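You operate a simulated robot arm through the tools that you are given. There is no shell and no other tool. Be economical: measure what you need, move in short steps, check, and stop when the job is done.

The job below is to be done with a simulated robot arm. You get a single attempt, and the scene is never put back.

Task
Put the bright angle bracket back in its open drawer, then fetch the cream-banded hinge lug.
Fine: one drawer opens at a time; the lug lies in the hinges drawer and goes into the cream tray; both drawers end shut, the yellow lever at hold; the other brackets and lugs stay.

The check looks at the end state, three seconds after you hand in, the way a careful person would. Anything else that was tipped, shoved, dropped, spilled or broken makes it a failure.

Robot
A 7-joint arm with a fingered hand, fixed in place. Base frame: the origin is at the foot of the arm, x ahead of it, y to its left, z up. Readings come in m, rad, newtons and seconds.
With the tool pointing down near the work surface it reaches from about 0.1 to 0.54 m from the base axis. Its first joint turns from -1.204 to 3.002 rad. Payload 3.4 kg.
The TCP is the grasp point between the finger pads, 0.025 m short of the fingertips. In the tool frame z runs along the fingers and y along their closing line. Largest opening 0.088 m; the body of the gripper starts 0.029 m behind the TCP. The gripper is a hand of 5 fingers: y runs from the thumb to the fingers, the wrist lies at [-0.013, -0.097, -0.162] in the tool frame.
Orientation is told as [roll, pitch, yaw] about the base's x, y, z axes, in that order, counted from this pose: with the fingers straight down and the wrist toward the robot, the tool's x, y and z point along [0, 1, 0], [1, 0, 0] and [0, 0, -1] of the base frame.

Tools
- The arm moves only by the tool apply_moves. Its argument "plan" is a list of rows, each an object (a shift or turn left out is 0) with "linear": the shift along the tool's x, y, z in m, a list of three; "angular": the turn, a rotation vector about the tool's x, y, z in rad, a list of three. In form: [{"linear": [tx, ty, tz], "angular": [ax, ay, az]}, ...]. A call has 1 to 20 rows; each row shifts and turns the commanded pose from where the row before left it, along the tool's axes as they then stand. Rows are played at 5 a second. More than 0.05 m and 0.15 rad between two rows, and nothing of the call is played. A pose out of reach is approached as far as the arm can. The call stops where the force on the tool passes 80 N (or 10 N more than at its start, if that is more) or the arm is blocked; 0.2 s more then pass. In this call time passes only in rows, and 0.2 s behind the last. The reply holds the time, the measured pose of the TCP, the force on the tool along the base axes, the opening and the grip force, in the units named above and with some noise, with the torque about the TCP (base axes, N m) and any sound that the robot's microphone picked up.
- Cameras (640 x 400 px; columns grow to the right, rows downward): "scene" is fixed at [0.4017, 0.4989, 1.2958]; the picture's right is [-0.97, -0.24, 0.00], its down [-0.11, 0.44, -0.89] and it looks along [0.21, -0.87, -0.45] (base axes); focal length 214 px, centre (320, 200). "wrist" rides on the gripper at [0.059, -0.079, -0.105] in the tool frame; the picture's right is [-0.73, 0.32, -0.61], its down [-0.62, -0.68, 0.38] and it looks along [-0.29, 0.66, 0.70] (tool axes); focal length 234 px, centre (320, 200). There is no depth. A picture from a camera that has moved, and an enlarged one, comes with that camera's place and axes in the base frame and with its lens.
- snapshot(camera): a new picture of that camera. The clock stands still meanwhile.
- lift_body(by): slides the trunk up (or, below 0, down) by that many m; the arm rides with it, the base frame stays. It gives what a move gives, with no picture.
- set_fingers(index, middle, ring, little, thumb_bend, thumb_turn): sets how far each is bent, from 0 (flat) to 1 (curled in); at 0.3 the hand is open as for a grip, at 0.7 the pads meet at the TCP. One left out holds its place. A second passes; each finger stops where it meets its share of the squeeze, and holds until it gets a number again. It is the only way to open and close the hand. It gives what a move gives, with no picture; readings hold the bend of each and the force on index, middle, ring, little, thumb and palm. thumb_turn goes from beside the hand (0) to across from the fingers (1), as for a grip.
- enlarge(camera, box): a new picture of the part [left, top, right, bottom] of that camera's present view, enlarged. The clock stands still meanwhile.
- close_job(): hands the job in; it is judged then, once.

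Work in short steps. Places have to be worked out from the pictures, the camera data and where the tool is seen: move nearer, look again, correct. Check each grasp and each placing, and mend what went wrong. You have 120 turns and 64 pictures in all, those below and enlarged ones among them. Open the gripper and draw the arm clear of the work before you hand the job in, unless the task says otherwise; then end with one line.

The tools are called after "Call:" by a JSON object that holds its "api" and its "payload". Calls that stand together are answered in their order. apply_moves: Moves the arm, as the interface text tells. Its arguments: {"type":"object","properties":{"plan":{"type":"array"}},"required":["plan"]} The other tools are called the same way: lift_body (by) slides the trunk up or down; set_fingers (index, middle, ring, little, thumb_bend, thumb_turn) moves the fingers one by one; snapshot (camera) takes a picture; enlarge (camera, box) takes an enlarged picture of a part of a camera's view; close_job () hands the job in.

At the start:

```text
time_s: 0.0
ee_pos: [0.5214, -0.1665, 1.2257]
ee_rot: [0.0, -0.001, -0.001]
force: [-0.9, 0.5, 0.5]
moment: [0.05, 0.08, -0.02]
gripper_width: 0.0876
grip_force: 0.0
shape: jaw
bend: [0.3, 0.3, 0.3, 0.3, 0.3, 0.98]
finger forces: [0.0, 0.0, 0.1, 0.0, 0.0, 0.0]
trunk travel left (down, up): [-0.575, 0.365]
```

scene: 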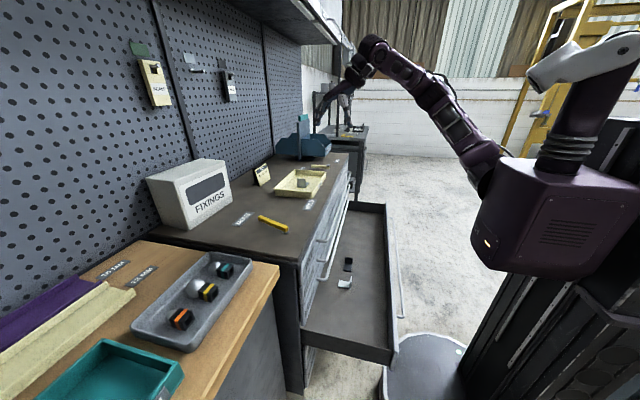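
wrist: 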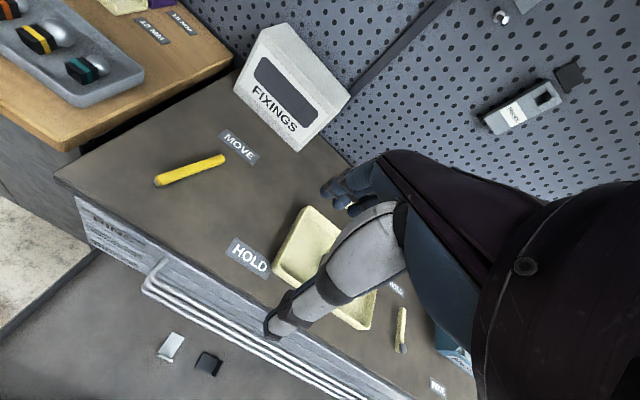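

I'll start by enlarging the key parts of the scene view: the bench top with the lever, and the open drawer.

Call:
{"api": "enlarge", "payload": {"camera": "scene", "box": [220, 140, 380, 240]}}

Call:
{"api": "enlarge", "payload": {"camera": "scene", "box": [270, 200, 430, 370]}}

Call:
{"api": "enlarge", "payload": {"camera": "wrist", "box": [60, 120, 300, 400]}}

```text
4.00 times, centred on (300, 190) of scene
camera zoom: at [0.4017, 0.4989, 1.2958], right [-0.97, -0.24, 0.0], down [-0.11, 0.44, -0.89], along [0.21, -0.87, -0.45], focal length 858 px, centre (400, 240)
```

zoom: 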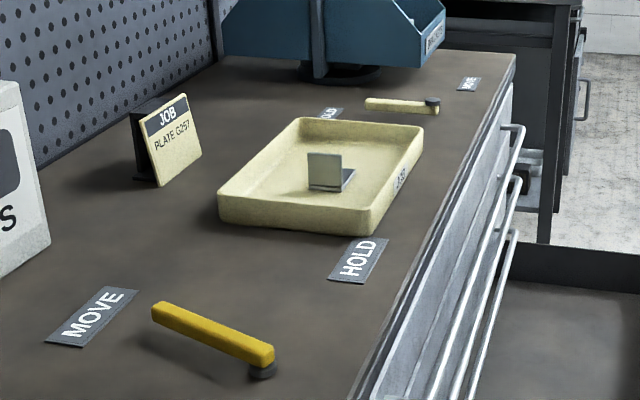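

```text
2.35 times, centred on (350, 285) of scene
camera zoom: at [0.4017, 0.4989, 1.2958], right [-0.97, -0.24, 0.0], down [-0.11, 0.44, -0.89], along [0.21, -0.87, -0.45], focal length 505 px, centre (249, 0)
```

zoom: 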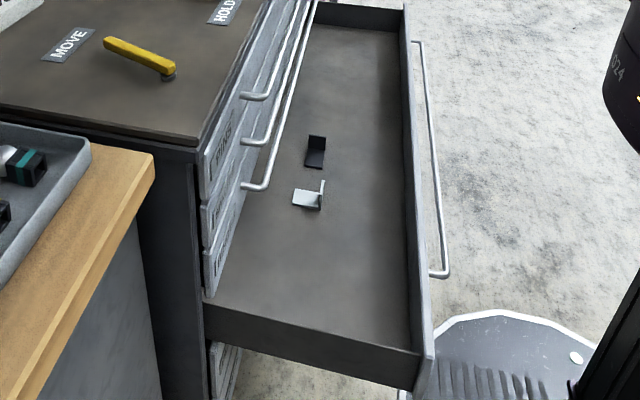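

```text
1.43 times, centred on (180, 260) of wrist
camera zoom: at [0.4425, -0.1064, 1.3318], right [0.32, -0.73, 0.61], down [-0.68, -0.62, -0.38], along [0.66, -0.29, -0.7], focal length 334 px, centre (520, 114)
```

zoom: 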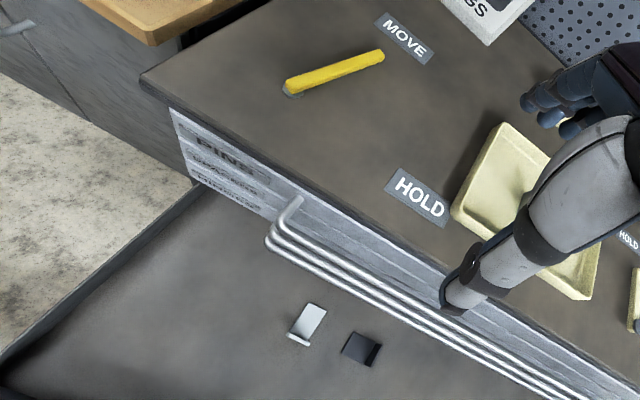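

The bench top works out at z≈0.90, and the drawer floor at z≈0.457. I need to read the drawer labels, so I'm zooming in on those.

Call:
{"api": "enlarge", "payload": {"camera": "wrist", "box": [75, 190, 175, 280]}}

Call:
{"api": "enlarge", "payload": {"camera": "scene", "box": [290, 230, 350, 390]}}

```text
4.44 times, centred on (125, 235) of wrist
camera zoom: at [0.4425, -0.1064, 1.3318], right [0.32, -0.73, 0.61], down [-0.68, -0.62, -0.38], along [0.66, -0.29, -0.7], focal length 1041 px, centre (1187, 44)
```

zoom: 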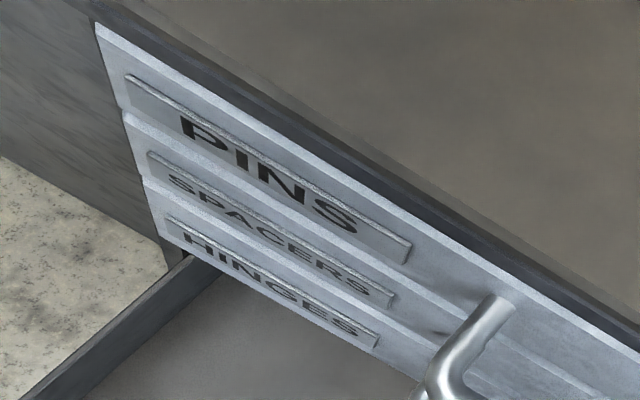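

```text
2.50 times, centred on (320, 310) of scene
camera zoom: at [0.4017, 0.4989, 1.2958], right [-0.97, -0.24, 0.0], down [-0.11, 0.44, -0.89], along [0.21, -0.87, -0.45], focal length 536 px, centre (320, -75)
```

zoom: 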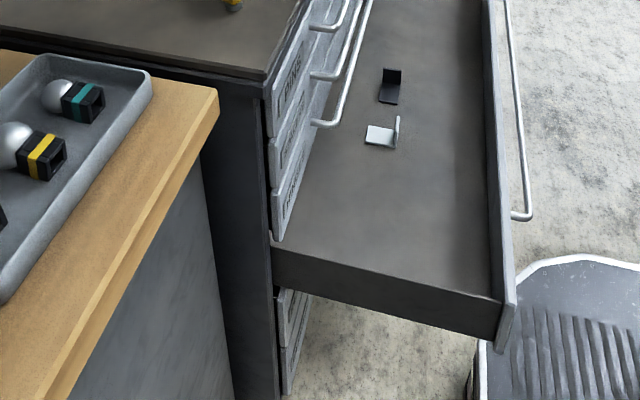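

The hinges drawer is the third one, directly above the open brackets drawer. Next I check reach by moving the hand over the tray bracket, which I put at about (0.68, -0.33, 0.92), while staying high.

Call:
{"api": "apply_moves", "payload": {"plan": [{"linear": [-0.033, 0.032, 0]}, {"linear": [-0.033, 0.032, 0]}, {"linear": [-0.033, 0.032, 0]}, {"linear": [-0.033, 0.032, 0]}, {"linear": [-0.033, 0.032, 0]}]}}

Call:
{"api": "snapshot", "payload": {"camera": "wrist"}}

```text
time_s: 1.2
ee_pos: [0.6361, -0.3005, 1.214]
ee_rot: [0.003, 0.0, 0.0]
force: [-0.6, -0.8, 0.4]
moment: [0.06, -0.01, 0.02]
gripper_width: 0.0876
grip_force: 0.0
shape: jaw
bend: [0.3, 0.3, 0.3, 0.3, 0.3, 0.98]
finger forces: [0.1, 0.0, 0.1, 0.0, 0.0, 0.0]
out of reach, approached as far as the arm can: row 4, 5
trunk travel left (down, up): [-0.575, 0.365]
```

```text
56 pictures are left
camera wrist: at [0.5569, -0.24, 1.3201], right [0.32, -0.73, 0.61], down [-0.68, -0.62, -0.38], along [0.66, -0.29, -0.7], focal length 234 px, centre (320, 200)
```

wrist: 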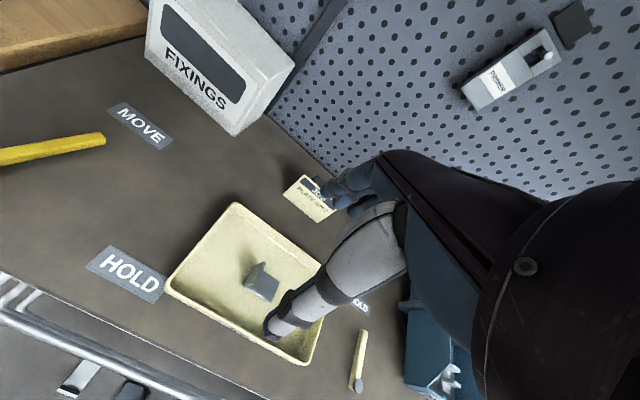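

Reach with the tool straight down ends near r≈0.70 here. I look closely at the bracket, then lower the trunk and see if reach improves.

Call:
{"api": "enlarge", "payload": {"camera": "wrist", "box": [160, 200, 330, 370]}}

Call:
{"api": "lift_body", "payload": {"by": -0.1}}

Call:
{"api": "apply_moves", "payload": {"plan": [{"linear": [-0.02, 0.02, 0]}, {"linear": [-0.02, 0.02, 0]}]}}

```text
2.35 times, centred on (245, 285) of wrist
camera zoom: at [0.5569, -0.24, 1.3201], right [0.32, -0.73, 0.61], down [-0.68, -0.62, -0.38], along [0.66, -0.29, -0.7], focal length 551 px, centre (496, 0)
```

zoom: 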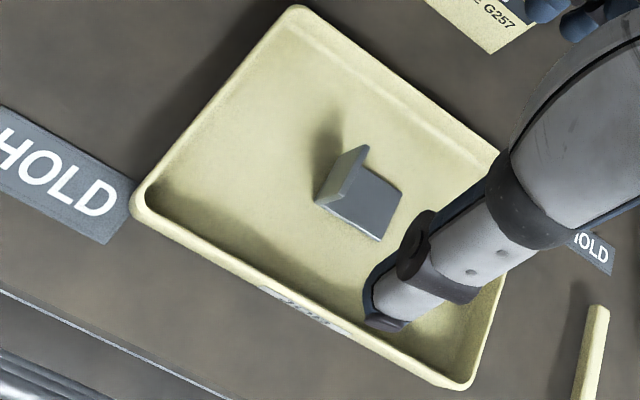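

```text
time_s: 2.5
ee_pos: [0.6374, -0.2968, 1.1138]
ee_rot: [0.001, 0.0, 0.0]
force: [-0.1, -0.4, 0.5]
moment: [0.01, 0.01, -0.02]
gripper_width: 0.0877
grip_force: 0.0
shape: jaw
bend: [0.3, 0.3, 0.3, 0.3, 0.3, 0.98]
finger forces: [0.1, 0.0, 0.1, 0.0, 0.0, 0.0]
trunk travel left (down, up): [-0.475, 0.465]
```

```text
time_s: 3.1
ee_pos: [0.645, -0.3071, 1.099]
ee_rot: [-0.001, 0.0, 0.003]
force: [0.3, 1.0, -0.6]
moment: [0.03, 0.01, 0.03]
gripper_width: 0.0878
grip_force: 0.0
shape: jaw
bend: [0.3, 0.3, 0.3, 0.3, 0.3, 0.98]
finger forces: [0.1, 0.1, 0.0, 0.1, 0.0, 0.0]
out of reach, approached as far as the arm can: row 1, 2
trunk travel left (down, up): [-0.475, 0.465]
```

Extending pulled the hand downward, so reach should be better lower relative to the shoulder. I lower the arm to about z=1.0 and push outward again.

Call:
{"api": "apply_moves", "payload": {"plan": [{"linear": [0, 0, 0.04]}, {"linear": [0, 0, 0.04]}, {"linear": [-0.02, 0.02, 0.02]}, {"linear": [-0.02, 0.02, 0]}]}}

Call:
{"api": "snapshot", "payload": {"camera": "scene"}}

```text
time_s: 4.1
ee_pos: [0.6783, -0.3379, 1.0013]
ee_rot: [-0.002, 0.002, 0.001]
force: [-0.7, 0.5, 0.1]
moment: [0.02, 0.02, 0.01]
gripper_width: 0.0877
grip_force: 0.1
shape: jaw
bend: [0.3, 0.3, 0.3, 0.3, 0.3, 0.98]
finger forces: [0.0, 0.0, 0.0, 0.0, 0.0, 0.1]
out of reach, approached as far as the arm can: row 4
trunk travel left (down, up): [-0.475, 0.465]
```

```text
54 pictures are left
```

scene: 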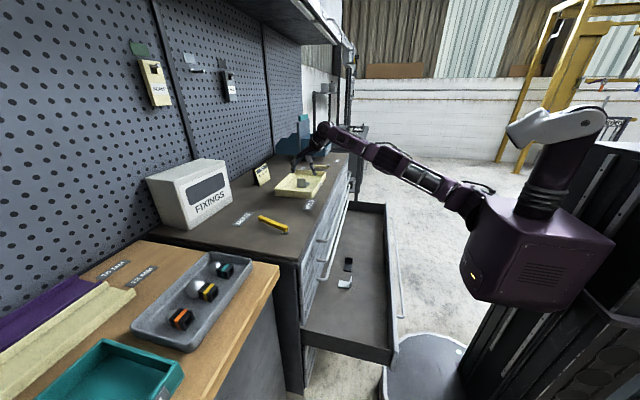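

Reach is fine lower down. I take a close look at the hand and the bracket below from here.

Call:
{"api": "snapshot", "payload": {"camera": "wrist"}}

Call:
{"api": "enlarge", "payload": {"camera": "scene", "box": [250, 110, 370, 210]}}

```text
53 pictures are left
camera wrist: at [0.5991, -0.2791, 1.1062], right [0.32, -0.72, 0.61], down [-0.68, -0.63, -0.38], along [0.66, -0.29, -0.7], focal length 234 px, centre (320, 200)
```

wrist: 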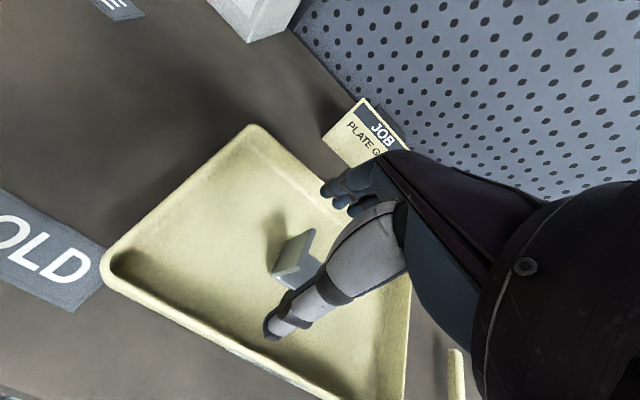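

```text
4.00 times, centred on (310, 160) of scene
camera zoom: at [0.4017, 0.4989, 1.2958], right [-0.97, -0.24, 0.0], down [-0.11, 0.44, -0.89], along [0.21, -0.87, -0.45], focal length 858 px, centre (360, 360)
```

zoom: 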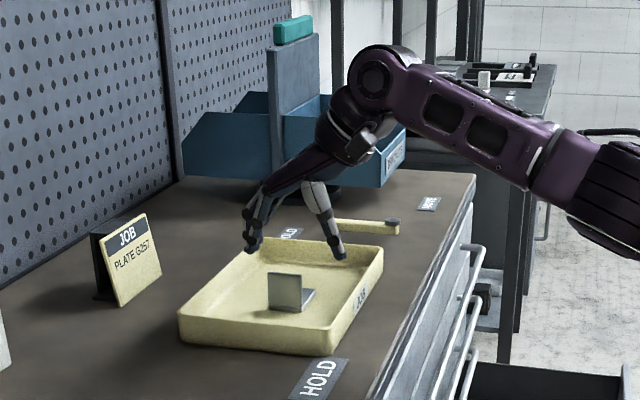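

The vertical leg of the bracket faces ±y, so I want the closing line along y. I raise the trunk for more reach and yaw the hand so the thumb is on the +y side, at z≈1.02.

Call:
{"api": "lift_body", "payload": {"by": 0.12}}

Call:
{"api": "apply_moves", "payload": {"plan": [{"linear": [0, 0, 0.035]}, {"linear": [0, 0, 0.035]}, {"linear": [0, 0, 0.03], "angular": [0, 0, 0.1428]}, {"angular": [0, 0, 0.1428]}, {"angular": [0, 0, 0.1428]}, {"angular": [0, 0, 0.1428]}, {"angular": [0, 0, 0.1428]}, {"angular": [0, 0, 0.1428]}, {"angular": [0, 0, 0.1428]}, {"angular": [0, 0, 0.1428]}, {"angular": [0, 0, 0.1428]}, {"angular": [0, 0, 0.1428]}, {"angular": [0, 0, 0.1428]}]}}

Call:
{"api": "snapshot", "payload": {"camera": "wrist"}}

Call:
{"api": "enlarge", "payload": {"camera": "scene", "box": [250, 110, 370, 210]}}

```text
time_s: 5.6
ee_pos: [0.6781, -0.3396, 1.1202]
ee_rot: [0.0, 0.001, 0.0]
force: [-0.3, 0.2, -0.7]
moment: [0.01, 0.01, 0.0]
gripper_width: 0.0878
grip_force: 0.1
shape: jaw
bend: [0.3, 0.3, 0.3, 0.3, 0.3, 0.98]
finger forces: [0.1, 0.0, 0.0, 0.0, 0.0, 0.0]
trunk travel left (down, up): [-0.595, 0.345]
```

```text
time_s: 8.4
ee_pos: [0.6709, -0.3388, 1.0152]
ee_rot: [-0.006, 0.005, -1.262]
force: [0.1, 0.0, -0.1]
moment: [-0.03, -0.01, 0.0]
gripper_width: 0.0876
grip_force: 0.0
shape: jaw
bend: [0.3, 0.3, 0.3, 0.3, 0.3, 0.98]
finger forces: [0.0, 0.0, 0.1, 0.1, 0.1, 0.0]
out of reach, approached as far as the arm can: row 11, 12, 13
trunk travel left (down, up): [-0.595, 0.345]
```

```text
51 pictures are left
camera wrist: at [0.7037, -0.2447, 1.1208], right [-0.59, -0.53, 0.61], down [-0.8, 0.46, -0.38], along [-0.08, -0.71, -0.7], focal length 234 px, centre (320, 200)
```

wrist: 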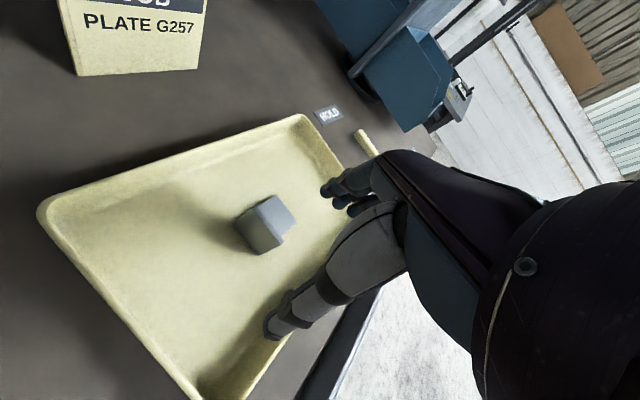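

```text
4.00 times, centred on (310, 160) of scene
camera zoom: at [0.4017, 0.4989, 1.2958], right [-0.97, -0.24, 0.0], down [-0.11, 0.44, -0.89], along [0.21, -0.87, -0.45], focal length 858 px, centre (360, 360)
```

zoom: 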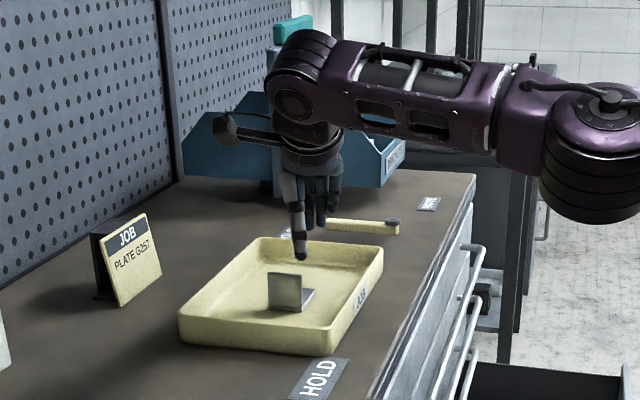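

Yaw reached -1.26 rad. I measure the bracket again from this view.

Call:
{"api": "enlarge", "payload": {"camera": "wrist", "box": [200, 160, 380, 350]}}

```text
2.11 times, centred on (290, 255) of wrist
camera zoom: at [0.7037, -0.2447, 1.1208], right [-0.59, -0.53, 0.61], down [-0.8, 0.46, -0.38], along [-0.08, -0.71, -0.7], focal length 493 px, centre (383, 84)
```

zoom: 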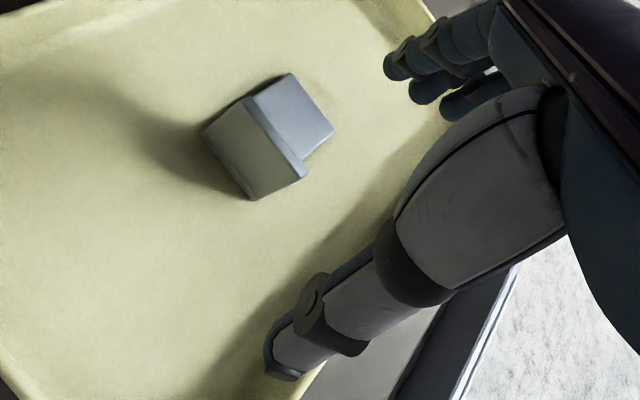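

The vertical leg spans x 0.679–0.716 at y≈-0.350, with its top near z 0.95. I lower a little and tilt the fingers slightly forward to ease reach, then see what yaw is achieved.

Call:
{"api": "apply_moves", "payload": {"plan": [{"linear": [0, 0, 0.01]}, {"linear": [0, 0, 0.01]}, {"linear": [0, 0, 0.005]}]}}

```text
time_s: 9.2
ee_pos: [0.6725, -0.3393, 0.9908]
ee_rot: [-0.009, 0.005, -1.262]
force: [0.2, -0.2, 0.3]
moment: [0.01, -0.01, -0.05]
gripper_width: 0.0879
grip_force: 0.1
shape: jaw
bend: [0.3, 0.3, 0.3, 0.3, 0.3, 0.98]
finger forces: [0.0, 0.0, 0.0, 0.0, 0.1, 0.0]
trunk travel left (down, up): [-0.595, 0.345]
```

The command follows what was reached. I turn the remaining 0.3 rad at this height.

Call:
{"api": "apply_moves", "payload": {"plan": [{"angular": [0, 0, 0.1]}, {"angular": [0, 0, 0.1]}, {"angular": [0, 0, 0.1]}]}}

```text
time_s: 10.0
ee_pos: [0.6689, -0.339, 0.9891]
ee_rot: [-0.006, 0.004, -1.315]
force: [-0.1, 0.4, -0.9]
moment: [0.03, 0.01, 0.0]
gripper_width: 0.088
grip_force: 0.0
shape: jaw
bend: [0.3, 0.3, 0.3, 0.3, 0.3, 0.98]
finger forces: [0.1, 0.0, 0.1, 0.0, 0.0, 0.0]
out of reach, approached as far as the arm can: row 1, 2, 3
trunk travel left (down, up): [-0.595, 0.345]
```

The reach still limits the yaw, so I tilt the fingers forward about 0.3 rad, which brings the wrist closer to the robot. Then I yaw the rest.

Call:
{"api": "apply_moves", "payload": {"plan": [{"angular": [0, 0.1, 0]}, {"angular": [0, 0.1, 0]}, {"angular": [0, 0.1, 0]}, {"angular": [-0.037, 0, 0.12]}, {"angular": [-0.037, 0, 0.12]}]}}

```text
time_s: 11.2
ee_pos: [0.6931, -0.3436, 0.9866]
ee_rot: [0.295, 0.004, -1.567]
force: [0.2, -0.2, -0.1]
moment: [-0.01, -0.03, 0.02]
gripper_width: 0.088
grip_force: 0.1
shape: jaw
bend: [0.3, 0.3, 0.3, 0.3, 0.3, 0.98]
finger forces: [0.0, 0.0, 0.0, 0.0, 0.0, 0.0]
out of reach, approached as far as the arm can: row 1, 2, 3, 4, 5
trunk travel left (down, up): [-0.595, 0.345]
```

Orientation is now right and the TCP is almost over the plate. I go down 0.037 with a small y correction, then look.

Call:
{"api": "apply_moves", "payload": {"plan": [{"linear": [-0.005, 0.007, 0.018]}, {"linear": [-0.005, 0, 0.018]}]}}

Call:
{"api": "snapshot", "payload": {"camera": "wrist"}}

Call:
{"api": "enlarge", "payload": {"camera": "scene", "box": [270, 140, 350, 200]}}

```text
time_s: 11.8
ee_pos: [0.6937, -0.3513, 0.9495]
ee_rot: [0.293, 0.003, -1.563]
force: [0.0, -0.6, 0.9]
moment: [0.0, -0.03, 0.02]
gripper_width: 0.0877
grip_force: 0.0
shape: jaw
bend: [0.3, 0.3, 0.3, 0.3, 0.3, 0.98]
finger forces: [0.0, 0.0, 0.0, 0.1, 0.0, 0.0]
trunk travel left (down, up): [-0.595, 0.345]
```

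```text
48 pictures are left
camera wrist: at [0.7202, -0.2717, 1.0685], right [-0.87, -0.33, 0.37], down [-0.49, 0.68, -0.55], along [-0.07, -0.66, -0.75], focal length 234 px, centre (320, 200)
```

wrist: 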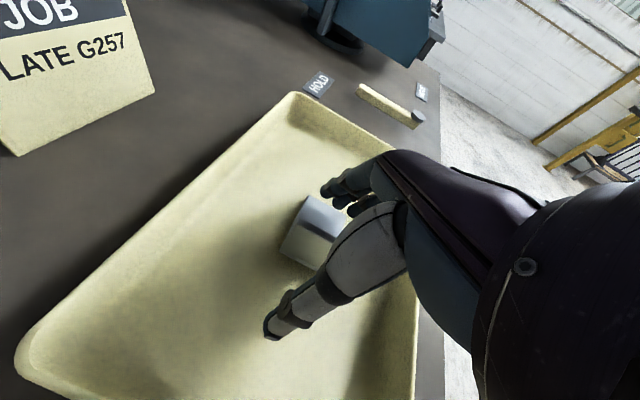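

```text
6.67 times, centred on (310, 170) of scene
camera zoom: at [0.4017, 0.4989, 1.2958], right [-0.97, -0.24, 0.0], down [-0.11, 0.44, -0.89], along [0.21, -0.87, -0.45], focal length 1430 px, centre (387, 400)
```

zoom: 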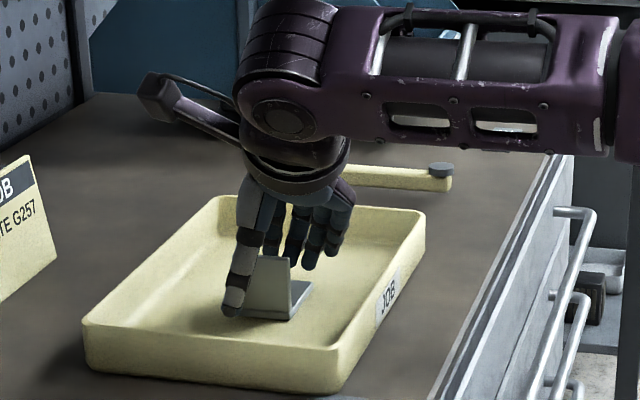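

The thumb sits on the near side of the plate and the fingers behind it. I lower 6 mm and close partway.

Call:
{"api": "apply_moves", "payload": {"plan": [{"linear": [-0.0005, 0.0, 0.006]}]}}

Call:
{"api": "set_fingers", "payload": {"index": 0.55, "middle": 0.55, "ring": 0.55, "little": 0.55, "thumb_bend": 0.55}}

Call:
{"api": "enlarge", "payload": {"camera": "scene", "box": [270, 140, 350, 200]}}

```text
time_s: 12.2
ee_pos: [0.6939, -0.3514, 0.9444]
ee_rot: [0.292, 0.002, -1.564]
force: [0.0, 0.1, -0.4]
moment: [-0.04, 0.02, 0.02]
gripper_width: 0.0878
grip_force: 0.1
shape: jaw
bend: [0.3, 0.3, 0.3, 0.3, 0.3, 0.98]
finger forces: [0.0, 0.0, 0.0, 0.0, 0.1, 0.0]
trunk travel left (down, up): [-0.595, 0.345]
```

```text
time_s: 13.2
ee_pos: [0.694, -0.3519, 0.9449]
ee_rot: [0.29, 0.003, -1.563]
force: [-0.1, -0.4, -0.5]
moment: [-0.04, -0.03, 0.0]
gripper_width: 0.0313
grip_force: 0.1
shape: fingers
bend: [0.55, 0.55, 0.55, 0.55, 0.55, 0.98]
finger forces: [0.0, 0.0, 0.1, 0.1, 0.1, 0.0]
trunk travel left (down, up): [-0.595, 0.345]
```

```text
6.67 times, centred on (310, 170) of scene
camera zoom: at [0.4017, 0.4989, 1.2958], right [-0.97, -0.24, 0.0], down [-0.11, 0.44, -0.89], along [0.21, -0.87, -0.45], focal length 1430 px, centre (387, 400)
```

zoom: 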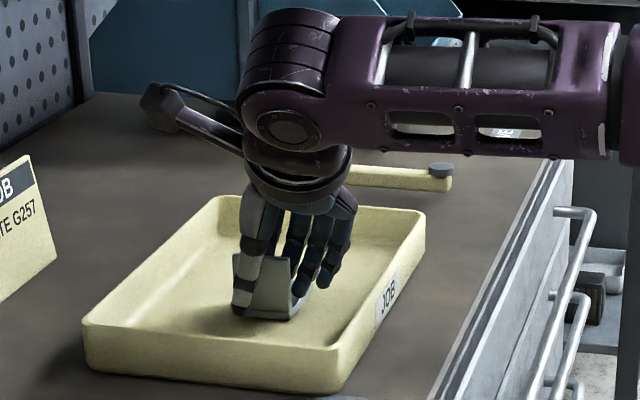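

The thumb, index and middle fingers straddle the plate. I close to grip.

Call:
{"api": "set_fingers", "payload": {"index": 0.74, "middle": 0.74, "ring": 0.6, "little": 0.55, "thumb_bend": 0.74}}

Call:
{"api": "enlarge", "payload": {"camera": "scene", "box": [270, 140, 350, 200]}}

```text
time_s: 14.2
ee_pos: [0.6942, -0.352, 0.9434]
ee_rot: [0.291, 0.002, -1.563]
force: [-0.2, -0.2, -0.3]
moment: [-0.03, 0.02, 0.01]
gripper_width: 0.0
grip_force: 5.7
shape: fingers
bend: [0.73, 0.74, 0.6, 0.55, 0.69, 0.96]
finger forces: [4.9, 0.8, 0.1, 0.0, 5.6, 0.0]
trunk travel left (down, up): [-0.595, 0.345]
```

```text
6.67 times, centred on (310, 170) of scene
camera zoom: at [0.4017, 0.4989, 1.2958], right [-0.97, -0.24, 0.0], down [-0.11, 0.44, -0.89], along [0.21, -0.87, -0.45], focal length 1430 px, centre (387, 400)
```

zoom: 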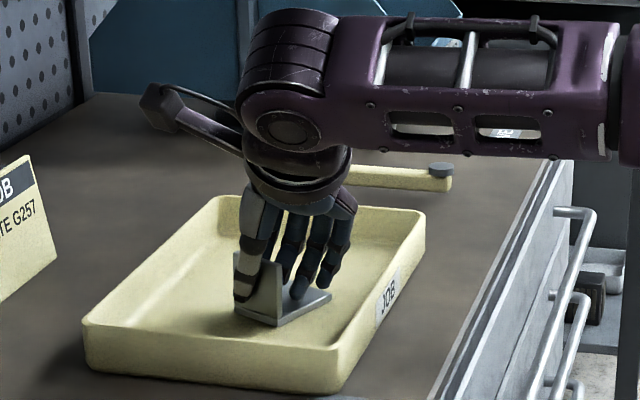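

The bracket is gripped near one edge and has swung slightly. I squeeze a bit more, lift 2 cm, and check whether it follows.

Call:
{"api": "set_fingers", "payload": {"index": 0.85, "middle": 0.76, "thumb_bend": 0.85}}

Call:
{"api": "apply_moves", "payload": {"plan": [{"linear": [0.003, 0, -0.0096]}, {"linear": [0.003, 0, -0.0096]}]}}

Call:
{"api": "enlarge", "payload": {"camera": "scene", "box": [270, 140, 350, 200]}}

```text
time_s: 15.2
ee_pos: [0.6935, -0.3511, 0.9432]
ee_rot: [0.292, 0.001, -1.563]
force: [0.4, -0.1, 0.3]
moment: [-0.04, 0.0, 0.01]
gripper_width: 0.0
grip_force: 15.4
shape: fingers
bend: [0.77, 0.75, 0.6, 0.55, 0.71, 0.95]
finger forces: [12.0, 3.1, 0.3, 0.0, 14.8, 0.0]
trunk travel left (down, up): [-0.595, 0.345]
```

```text
time_s: 15.8
ee_pos: [0.6946, -0.3516, 0.9647]
ee_rot: [0.291, 0.004, -1.566]
force: [-0.3, -0.1, -1.6]
moment: [0.06, 0.0, 0.01]
gripper_width: 0.0001
grip_force: 14.4
shape: fingers
bend: [0.77, 0.75, 0.6, 0.55, 0.73, 0.94]
finger forces: [13.3, 1.2, 0.1, 0.1, 14.2, 0.1]
trunk travel left (down, up): [-0.595, 0.345]
```

```text
6.67 times, centred on (310, 170) of scene
camera zoom: at [0.4017, 0.4989, 1.2958], right [-0.97, -0.24, 0.0], down [-0.11, 0.44, -0.89], along [0.21, -0.87, -0.45], focal length 1430 px, centre (387, 400)
```

zoom: 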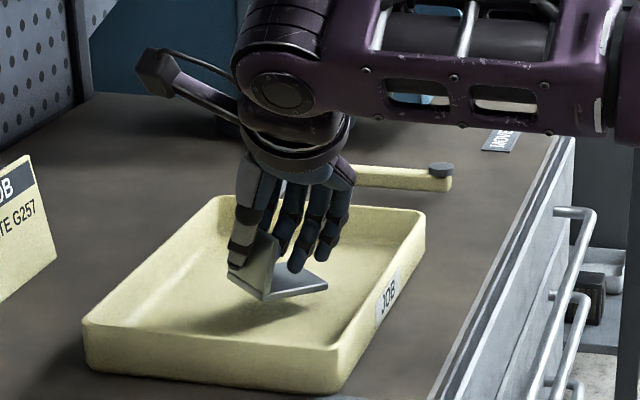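

It holds. I lift it a further 10 cm and then draw back toward (0.40, -0.13), keeping the same tilt.

Call:
{"api": "apply_moves", "payload": {"plan": [{"linear": [0.0097, 0, -0.0319]}, {"linear": [0.0097, 0, -0.0319]}, {"linear": [0.0097, 0, -0.0319]}, {"linear": [-0.0313, -0.0244, -0.0095]}, {"linear": [-0.0313, -0.0244, -0.0095]}, {"linear": [-0.0313, -0.0244, -0.0095]}, {"linear": [-0.0313, -0.0244, -0.0095]}, {"linear": [-0.0313, -0.0244, -0.0095]}, {"linear": [-0.0313, -0.0244, -0.0095]}, {"linear": [-0.0313, -0.0244, -0.0095]}, {"linear": [-0.0313, -0.0244, -0.0095]}, {"linear": [-0.0313, -0.0244, -0.0095]}]}}

Call:
{"api": "snapshot", "payload": {"camera": "scene"}}

Call:
{"api": "snapshot", "payload": {"camera": "wrist"}}

```text
time_s: 18.4
ee_pos: [0.6845, -0.3417, 1.0626]
ee_rot: [0.294, 0.002, -1.563]
force: [-1.0, 0.0, -1.7]
moment: [0.03, 0.0, 0.03]
gripper_width: 0.0
grip_force: 14.9
shape: fingers
bend: [0.77, 0.76, 0.6, 0.55, 0.73, 0.94]
finger forces: [13.5, 1.0, 0.0, 0.0, 14.2, 0.0]
out of reach, approached as far as the arm can: row 1, 3, 4, 5, 6, 7, 8, 9, 10, 11, 12
trunk travel left (down, up): [-0.595, 0.345]
```

```text
43 pictures are left
```

scene: 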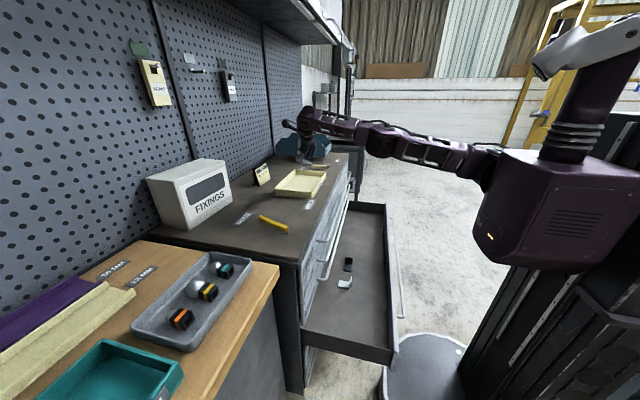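

```text
42 pictures are left
camera wrist: at [0.7102, -0.2612, 1.1826], right [-0.87, -0.33, 0.37], down [-0.49, 0.68, -0.55], along [-0.07, -0.66, -0.75], focal length 234 px, centre (320, 200)
```

wrist: 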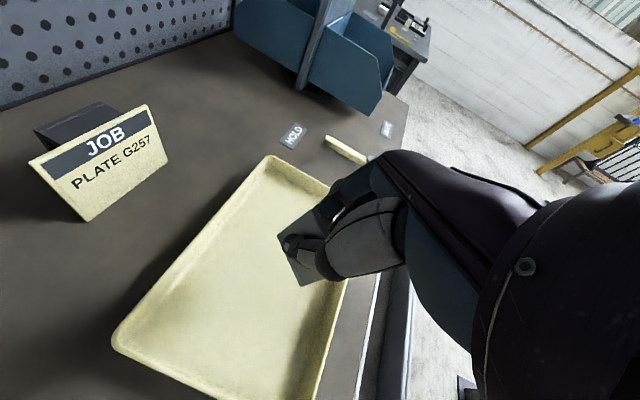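

The move stalled, likely at a wrist joint limit in this yaw. I yaw back about the vertical to keep the bracket level, and see if that frees the arm.

Call:
{"api": "apply_moves", "payload": {"plan": [{"angular": [0.0405, 0, -0.134]}, {"angular": [0.0405, 0, -0.134]}, {"angular": [0.0405, 0, -0.134]}, {"angular": [0.0405, 0, -0.134]}]}}

```text
time_s: 19.4
ee_pos: [0.7158, -0.3475, 1.07]
ee_rot: [0.29, 0.004, -1.005]
force: [-0.3, -0.8, -2.0]
moment: [-0.01, 0.02, -0.01]
gripper_width: 0.0
grip_force: 14.0
shape: fingers
bend: [0.77, 0.76, 0.6, 0.55, 0.73, 0.94]
finger forces: [13.8, 0.8, 0.0, 0.0, 14.2, 0.0]
out of reach, approached as far as the arm can: row 1, 2, 3, 4
trunk travel left (down, up): [-0.595, 0.345]
```

The turn worked. Now I retract toward the robot in this yaw, heading (-x, +y).

Call:
{"api": "apply_moves", "payload": {"plan": [{"linear": [-0.0141, -0.039, -0.0042]}, {"linear": [-0.0141, -0.039, -0.0042]}, {"linear": [-0.0141, -0.039, -0.0042]}, {"linear": [-0.0141, -0.039, -0.0042]}]}}

```text
time_s: 20.4
ee_pos: [0.7189, -0.275, 1.1021]
ee_rot: [0.291, 0.004, -1.004]
force: [0.5, -0.1, -1.7]
moment: [0.01, 0.02, 0.01]
gripper_width: 0.0
grip_force: 14.8
shape: fingers
bend: [0.77, 0.76, 0.6, 0.55, 0.73, 0.94]
finger forces: [13.8, 0.8, 0.1, 0.1, 14.2, 0.0]
out of reach, approached as far as the arm can: row 1, 2, 3, 4
trunk travel left (down, up): [-0.595, 0.345]
```

Still limited. I yaw all the way back near 0, the known good attitude, before retracting.

Call:
{"api": "apply_moves", "payload": {"plan": [{"angular": [0.0405, 0, -0.134]}, {"angular": [0.0405, 0, -0.134]}, {"angular": [0.0405, 0, -0.134]}, {"angular": [0.0405, 0, -0.134]}, {"angular": [0.0405, 0, -0.134]}, {"angular": [0.0405, 0, -0.134]}, {"angular": [0.0405, 0, -0.134]}]}}

Call:
{"api": "snapshot", "payload": {"camera": "scene"}}

```text
time_s: 22.0
ee_pos: [0.702, -0.2704, 1.0946]
ee_rot: [0.296, 0.002, -0.069]
force: [0.0, 0.8, -1.1]
moment: [0.03, 0.02, 0.0]
gripper_width: 0.0003
grip_force: 14.8
shape: fingers
bend: [0.77, 0.76, 0.6, 0.55, 0.73, 0.93]
finger forces: [14.3, 0.4, 0.0, 0.1, 14.3, 0.1]
out of reach, approached as far as the arm can: row 1, 5, 6, 7
trunk travel left (down, up): [-0.595, 0.345]
```

```text
41 pictures are left
```

scene: 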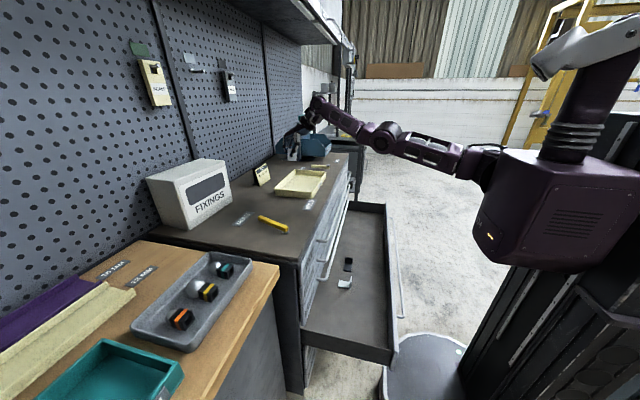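

Now I retract along -x, +y in the yaw-0 attitude.

Call:
{"api": "apply_moves", "payload": {"plan": [{"linear": [0.0142, -0.0386, 0.0043]}, {"linear": [0.0142, -0.0386, 0.0043]}, {"linear": [0.0142, -0.0386, 0.0043]}, {"linear": [0.0142, -0.0386, 0.0043]}, {"linear": [0.0142, -0.0386, 0.0043]}, {"linear": [0.0142, -0.0386, 0.0043]}, {"linear": [0.0142, -0.0386, 0.0043]}, {"linear": [0.0142, -0.0386, 0.0043]}]}}

Call:
{"api": "snapshot", "payload": {"camera": "scene"}}

```text
time_s: 23.8
ee_pos: [0.4279, -0.1605, 1.1055]
ee_rot: [0.295, -0.001, -0.025]
force: [-0.2, 0.0, -1.5]
moment: [-0.03, 0.0, -0.04]
gripper_width: 0.0
grip_force: 14.5
shape: fingers
bend: [0.77, 0.76, 0.6, 0.55, 0.74, 0.93]
finger forces: [14.8, 0.0, 0.0, 0.0, 14.3, 0.1]
out of reach, approached as far as the arm can: row 1
trunk travel left (down, up): [-0.595, 0.345]
```

```text
40 pictures are left
```

scene: 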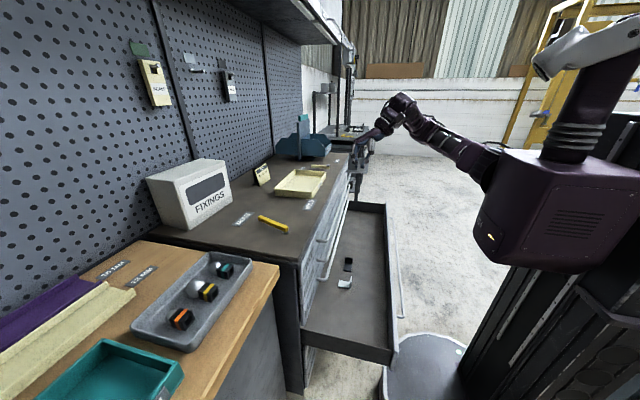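

Good. I shift to about (0.39, -0.12), then lower the trunk 0.40 m and look.

Call:
{"api": "apply_moves", "payload": {"plan": [{"linear": [0.019, -0.0175, 0.0057]}, {"linear": [0.019, -0.0175, 0.0057]}]}}

Call:
{"api": "lift_body", "payload": {"by": -0.4}}

Call:
{"api": "snapshot", "payload": {"camera": "scene"}}

Call:
{"api": "snapshot", "payload": {"camera": "wrist"}}

```text
time_s: 24.4
ee_pos: [0.3942, -0.1222, 1.1051]
ee_rot: [0.294, 0.003, -0.025]
force: [0.5, -0.3, -2.3]
moment: [-0.02, 0.01, 0.0]
gripper_width: 0.0001
grip_force: 14.6
shape: fingers
bend: [0.77, 0.76, 0.6, 0.55, 0.74, 0.93]
finger forces: [14.8, 0.0, 0.1, 0.1, 14.2, 0.1]
trunk travel left (down, up): [-0.595, 0.345]
```

```text
time_s: 28.3
ee_pos: [0.3942, -0.1221, 0.7049]
ee_rot: [0.296, 0.001, -0.025]
force: [-0.4, 0.2, -1.3]
moment: [-0.03, 0.04, 0.02]
gripper_width: 0.0
grip_force: 15.4
shape: fingers
bend: [0.77, 0.76, 0.6, 0.55, 0.74, 0.93]
finger forces: [14.9, 0.0, 0.0, 0.0, 14.4, 0.1]
trunk travel left (down, up): [-0.195, 0.745]
```

```text
39 pictures are left
```

scene: 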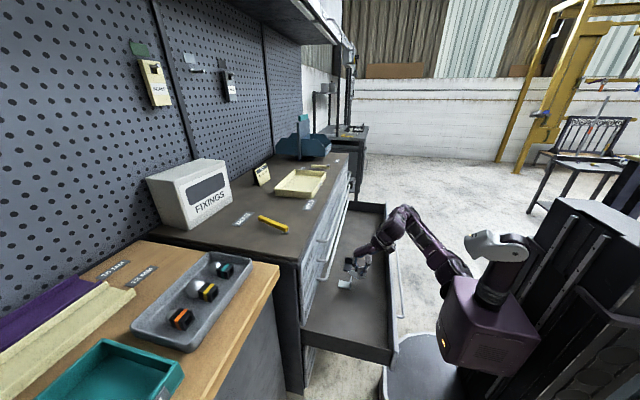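

```text
38 pictures are left
camera wrist: at [0.3162, -0.0932, 0.8239], right [0.3, -0.88, 0.37], down [-0.69, -0.47, -0.55], along [0.65, -0.09, -0.75], focal length 234 px, centre (320, 200)
```

wrist: 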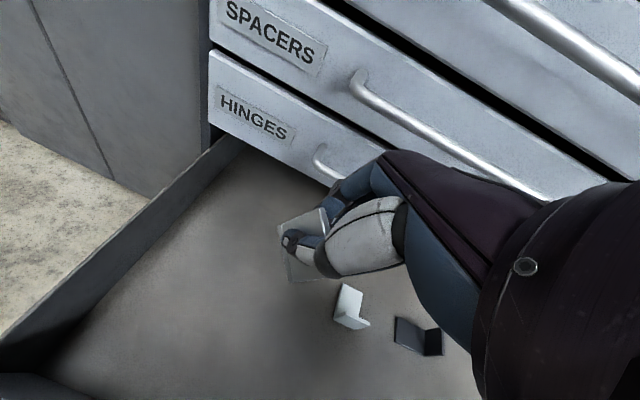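

The spot below at (0.39, -0.12) is free. I lower another 0.16 with the trunk and check the bracket's attitude.

Call:
{"api": "lift_body", "payload": {"by": -0.16}}

Call:
{"api": "enlarge", "payload": {"camera": "scene", "box": [310, 220, 410, 310]}}

Call:
{"api": "enlarge", "payload": {"camera": "wrist", "box": [180, 150, 460, 400]}}

```text
time_s: 30.1
ee_pos: [0.3951, -0.1223, 0.5471]
ee_rot: [0.295, 0.002, -0.024]
force: [0.4, -0.3, -1.0]
moment: [-0.01, 0.03, 0.01]
gripper_width: 0.0001
grip_force: 14.4
shape: fingers
bend: [0.77, 0.76, 0.6, 0.55, 0.74, 0.93]
finger forces: [14.9, 0.0, 0.0, 0.0, 14.4, 0.1]
trunk travel left (down, up): [-0.035, 0.905]
```

```text
4.44 times, centred on (360, 265) of scene
camera zoom: at [0.4017, 0.4989, 1.2958], right [-0.97, -0.24, 0.0], down [-0.11, 0.44, -0.89], along [0.21, -0.87, -0.45], focal length 953 px, centre (142, -89)
```

zoom: 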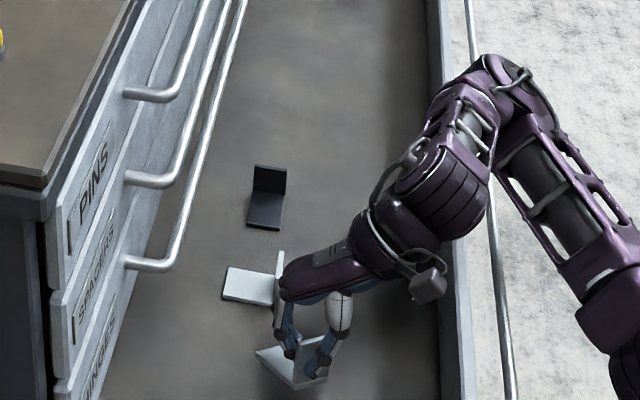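

```text
1.60 times, centred on (320, 275) of wrist
camera zoom: at [0.3162, -0.0932, 0.6639], right [0.3, -0.88, 0.37], down [-0.69, -0.47, -0.55], along [0.65, -0.09, -0.75], focal length 375 px, centre (320, 80)
```

zoom: 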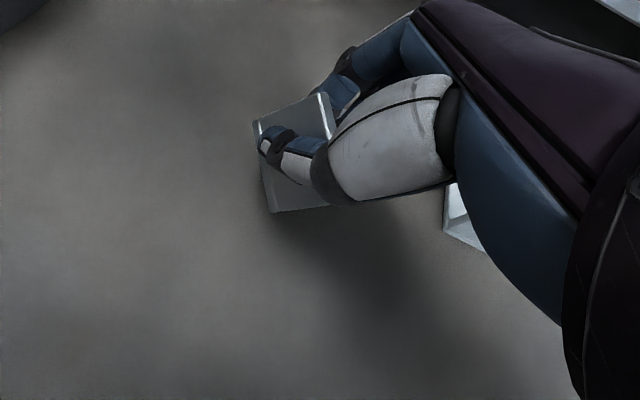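

I shift 2 cm further from the neighbouring bracket, then lower 4 cm in 1 cm rows.

Call:
{"api": "apply_moves", "payload": {"plan": [{"linear": [0.0191, 0, 0.0057]}, {"linear": [-0.0029, 0, 0.0096]}, {"linear": [-0.0029, 0, 0.0096]}, {"linear": [-0.0029, 0, 0.0096]}, {"linear": [-0.0029, 0, 0.0096]}]}}

Call:
{"api": "enlarge", "payload": {"camera": "scene", "box": [320, 250, 400, 310]}}

```text
time_s: 31.3
ee_pos: [0.3915, -0.1004, 0.5097]
ee_rot: [0.29, -0.008, -0.023]
force: [0.3, -0.2, -2.6]
moment: [0.0, -0.01, -0.01]
gripper_width: 0.0
grip_force: 14.6
shape: fingers
bend: [0.77, 0.76, 0.6, 0.55, 0.74, 0.93]
finger forces: [15.0, 0.1, 0.0, 0.0, 14.6, 0.0]
trunk travel left (down, up): [-0.035, 0.905]
```

```text
6.67 times, centred on (360, 280) of scene
camera zoom: at [0.4017, 0.4989, 1.2958], right [-0.97, -0.24, 0.0], down [-0.11, 0.44, -0.89], along [0.21, -0.87, -0.45], focal length 1430 px, centre (53, -333)
```

zoom: 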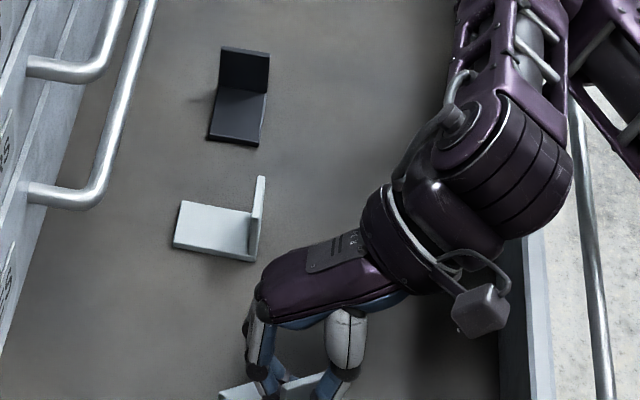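

No contact yet at z=0.510. I continue in 4 mm rows and watch the force.

Call:
{"api": "apply_moves", "payload": {"plan": [{"linear": [-0.0011, 0, 0.0038]}, {"linear": [-0.0011, 0, 0.0038]}]}}

Call:
{"api": "apply_moves", "payload": {"plan": [{"linear": [-0.0011, 0, 0.0038]}]}}

Call:
{"api": "enlarge", "payload": {"camera": "scene", "box": [320, 270, 400, 330]}}

```text
time_s: 31.9
ee_pos: [0.389, -0.0961, 0.5045]
ee_rot: [0.282, -0.014, -0.022]
force: [0.6, 0.1, -1.2]
moment: [-0.04, -0.04, 0.04]
gripper_width: 0.0002
grip_force: 15.8
shape: fingers
bend: [0.77, 0.76, 0.6, 0.55, 0.74, 0.93]
finger forces: [15.7, 0.1, 0.0, 0.1, 15.7, 0.0]
trunk travel left (down, up): [-0.035, 0.905]
```

```text
time_s: 32.3
ee_pos: [0.3897, -0.0963, 0.5043]
ee_rot: [0.278, -0.024, -0.024]
force: [-0.6, 0.4, -0.9]
moment: [-0.02, -0.06, 0.01]
gripper_width: 0.0
grip_force: 15.9
shape: fingers
bend: [0.77, 0.76, 0.6, 0.55, 0.74, 0.93]
finger forces: [15.5, 0.0, 0.0, 0.0, 16.0, 0.0]
trunk travel left (down, up): [-0.035, 0.905]
```

```text
6.67 times, centred on (360, 300) of scene
camera zoom: at [0.4017, 0.4989, 1.2958], right [-0.97, -0.24, 0.0], down [-0.11, 0.44, -0.89], along [0.21, -0.87, -0.45], focal length 1430 px, centre (53, -467)
```

zoom: 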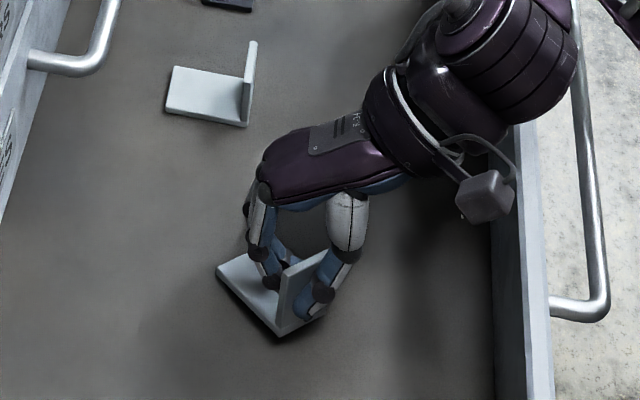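

Arm descent has nearly stalled at z=0.504 with a slight tilt, though the bracket looks just above the floor. I lower the trunk by 5 mm instead and watch.

Call:
{"api": "lift_body", "payload": {"by": -0.005}}

Call:
{"api": "snapshot", "payload": {"camera": "scene"}}

```text
time_s: 32.8
ee_pos: [0.3883, -0.0958, 0.5029]
ee_rot: [0.277, -0.03, -0.026]
force: [-0.5, 0.2, -1.3]
moment: [-0.03, 0.01, -0.03]
gripper_width: 0.0001
grip_force: 15.2
shape: fingers
bend: [0.77, 0.76, 0.6, 0.55, 0.74, 0.92]
finger forces: [15.6, 0.1, 0.0, 0.1, 16.0, 0.0]
trunk travel left (down, up): [-0.03, 0.91]
```

```text
33 pictures are left
```

scene: 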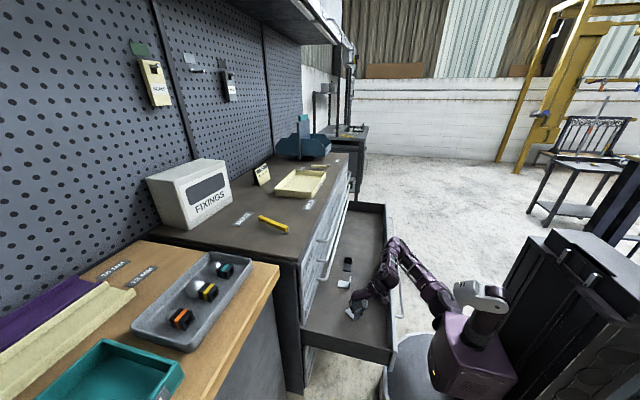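

The forearm is probably resting on the drawer's front panel. I raise the trunk 0.15 so the arm comes in more steeply, and lower with the arm.

Call:
{"api": "lift_body", "payload": {"by": 0.15}}

Call:
{"api": "apply_moves", "payload": {"plan": [{"linear": [-0.0086, 0, 0.0287], "angular": [0.015, 0.03, 0]}, {"linear": [-0.0086, 0, 0.0287]}, {"linear": [-0.0086, 0, 0.0287]}, {"linear": [-0.0086, 0, 0.0287]}]}}

```text
time_s: 34.6
ee_pos: [0.3945, -0.1015, 0.637]
ee_rot: [0.296, 0.002, -0.024]
force: [0.5, -0.8, -1.7]
moment: [0.02, 0.04, 0.04]
gripper_width: 0.0
grip_force: 15.8
shape: fingers
bend: [0.77, 0.76, 0.6, 0.55, 0.75, 0.91]
finger forces: [15.5, 0.0, 0.0, 0.0, 14.9, 0.0]
trunk travel left (down, up): [-0.18, 0.76]
```

```text
time_s: 35.6
ee_pos: [0.4008, -0.0979, 0.5186]
ee_rot: [0.326, 0.017, -0.019]
force: [0.2, -0.9, -1.9]
moment: [-0.03, -0.01, 0.03]
gripper_width: 0.0002
grip_force: 15.5
shape: fingers
bend: [0.77, 0.76, 0.6, 0.55, 0.76, 0.91]
finger forces: [15.7, 0.0, 0.1, 0.0, 15.0, 0.0]
out of reach, approached as far as the arm can: row 3
trunk travel left (down, up): [-0.18, 0.76]
```

That was it. I undo the small tilt and descend in small rows.

Call:
{"api": "apply_moves", "payload": {"plan": [{"linear": [-0.0029, 0, 0.0096], "angular": [-0.015, -0.03, 0]}, {"linear": [-0.0015, 0, 0.0048]}, {"linear": [-0.0015, 0, 0.0048]}]}}

Call:
{"api": "enlarge", "payload": {"camera": "scene", "box": [320, 250, 420, 330]}}

```text
time_s: 36.4
ee_pos: [0.3997, -0.0989, 0.5056]
ee_rot: [0.288, -0.011, -0.03]
force: [-1.3, 2.3, 3.8]
moment: [-0.18, 0.04, -0.07]
gripper_width: 0.0
grip_force: 18.2
shape: fingers
bend: [0.77, 0.76, 0.6, 0.55, 0.76, 0.9]
finger forces: [16.4, 0.1, 0.0, 0.1, 19.6, 0.0]
trunk travel left (down, up): [-0.18, 0.76]
```

```text
5.00 times, centred on (370, 290) of scene
camera zoom: at [0.4017, 0.4989, 1.2958], right [-0.97, -0.24, 0.0], down [-0.11, 0.44, -0.89], along [0.21, -0.87, -0.45], focal length 1072 px, centre (70, -250)
```

zoom: 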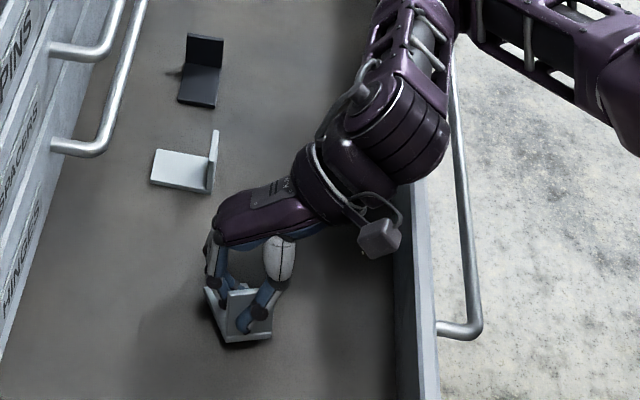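

Contact with the floor shows (fz +3.8). I release, opening the thumb and index a little at a time.

Call:
{"api": "set_fingers", "payload": {"index": 0.66, "middle": 0.66, "ring": 0.55, "thumb_bend": 0.66}}

Call:
{"api": "set_fingers", "payload": {"index": 0.5, "middle": 0.5, "ring": 0.5, "little": 0.5, "thumb_bend": 0.45}}

Call:
{"api": "enlarge", "payload": {"camera": "scene", "box": [320, 250, 420, 330]}}

```text
time_s: 37.4
ee_pos: [0.3992, -0.0959, 0.5044]
ee_rot: [0.287, -0.013, -0.027]
force: [0.7, -0.8, 0.4]
moment: [-0.01, 0.01, 0.02]
gripper_width: 0.007
grip_force: 0.0
shape: fingers
bend: [0.66, 0.66, 0.55, 0.55, 0.66, 0.97]
finger forces: [0.0, 0.0, 0.1, 0.0, 0.0, 0.0]
trunk travel left (down, up): [-0.18, 0.76]
```

```text
time_s: 38.4
ee_pos: [0.3975, -0.0967, 0.5039]
ee_rot: [0.286, -0.009, -0.029]
force: [-0.4, 0.5, 0.1]
moment: [0.05, -0.01, 0.01]
gripper_width: 0.0466
grip_force: 0.1
shape: fingers
bend: [0.5, 0.5, 0.5, 0.5, 0.45, 0.97]
finger forces: [0.0, 0.1, 0.0, 0.1, 0.0, 0.0]
trunk travel left (down, up): [-0.18, 0.76]
```

```text
5.00 times, centred on (370, 290) of scene
camera zoom: at [0.4017, 0.4989, 1.2958], right [-0.97, -0.24, 0.0], down [-0.11, 0.44, -0.89], along [0.21, -0.87, -0.45], focal length 1072 px, centre (70, -250)
```

zoom: 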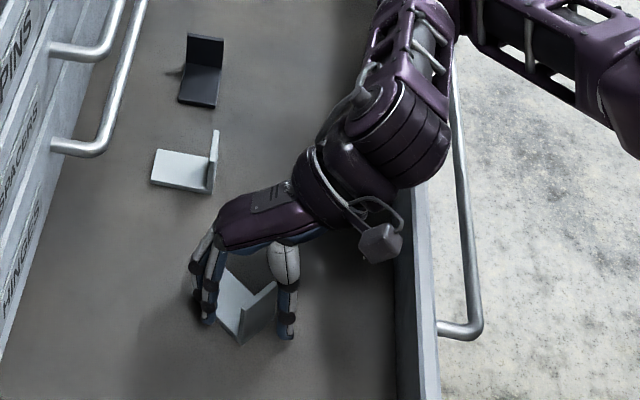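

The bracket stands free on the drawer floor. I lift the trunk straight up 0.2 m.

Call:
{"api": "lift_body", "payload": {"by": 0.2}}

Call:
{"api": "snapshot", "payload": {"camera": "scene"}}

```text
time_s: 40.5
ee_pos: [0.3996, -0.0984, 0.6987]
ee_rot: [0.295, 0.002, -0.026]
force: [0.4, 0.3, 0.4]
moment: [0.01, -0.01, 0.01]
gripper_width: 0.0466
grip_force: 0.1
shape: fingers
bend: [0.5, 0.5, 0.5, 0.5, 0.45, 0.97]
finger forces: [0.0, 0.0, 0.0, 0.0, 0.1, 0.0]
trunk travel left (down, up): [-0.38, 0.56]
```

```text
30 pictures are left
```

scene: 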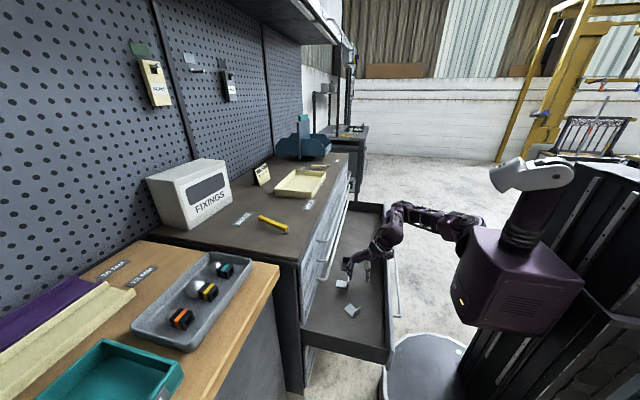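

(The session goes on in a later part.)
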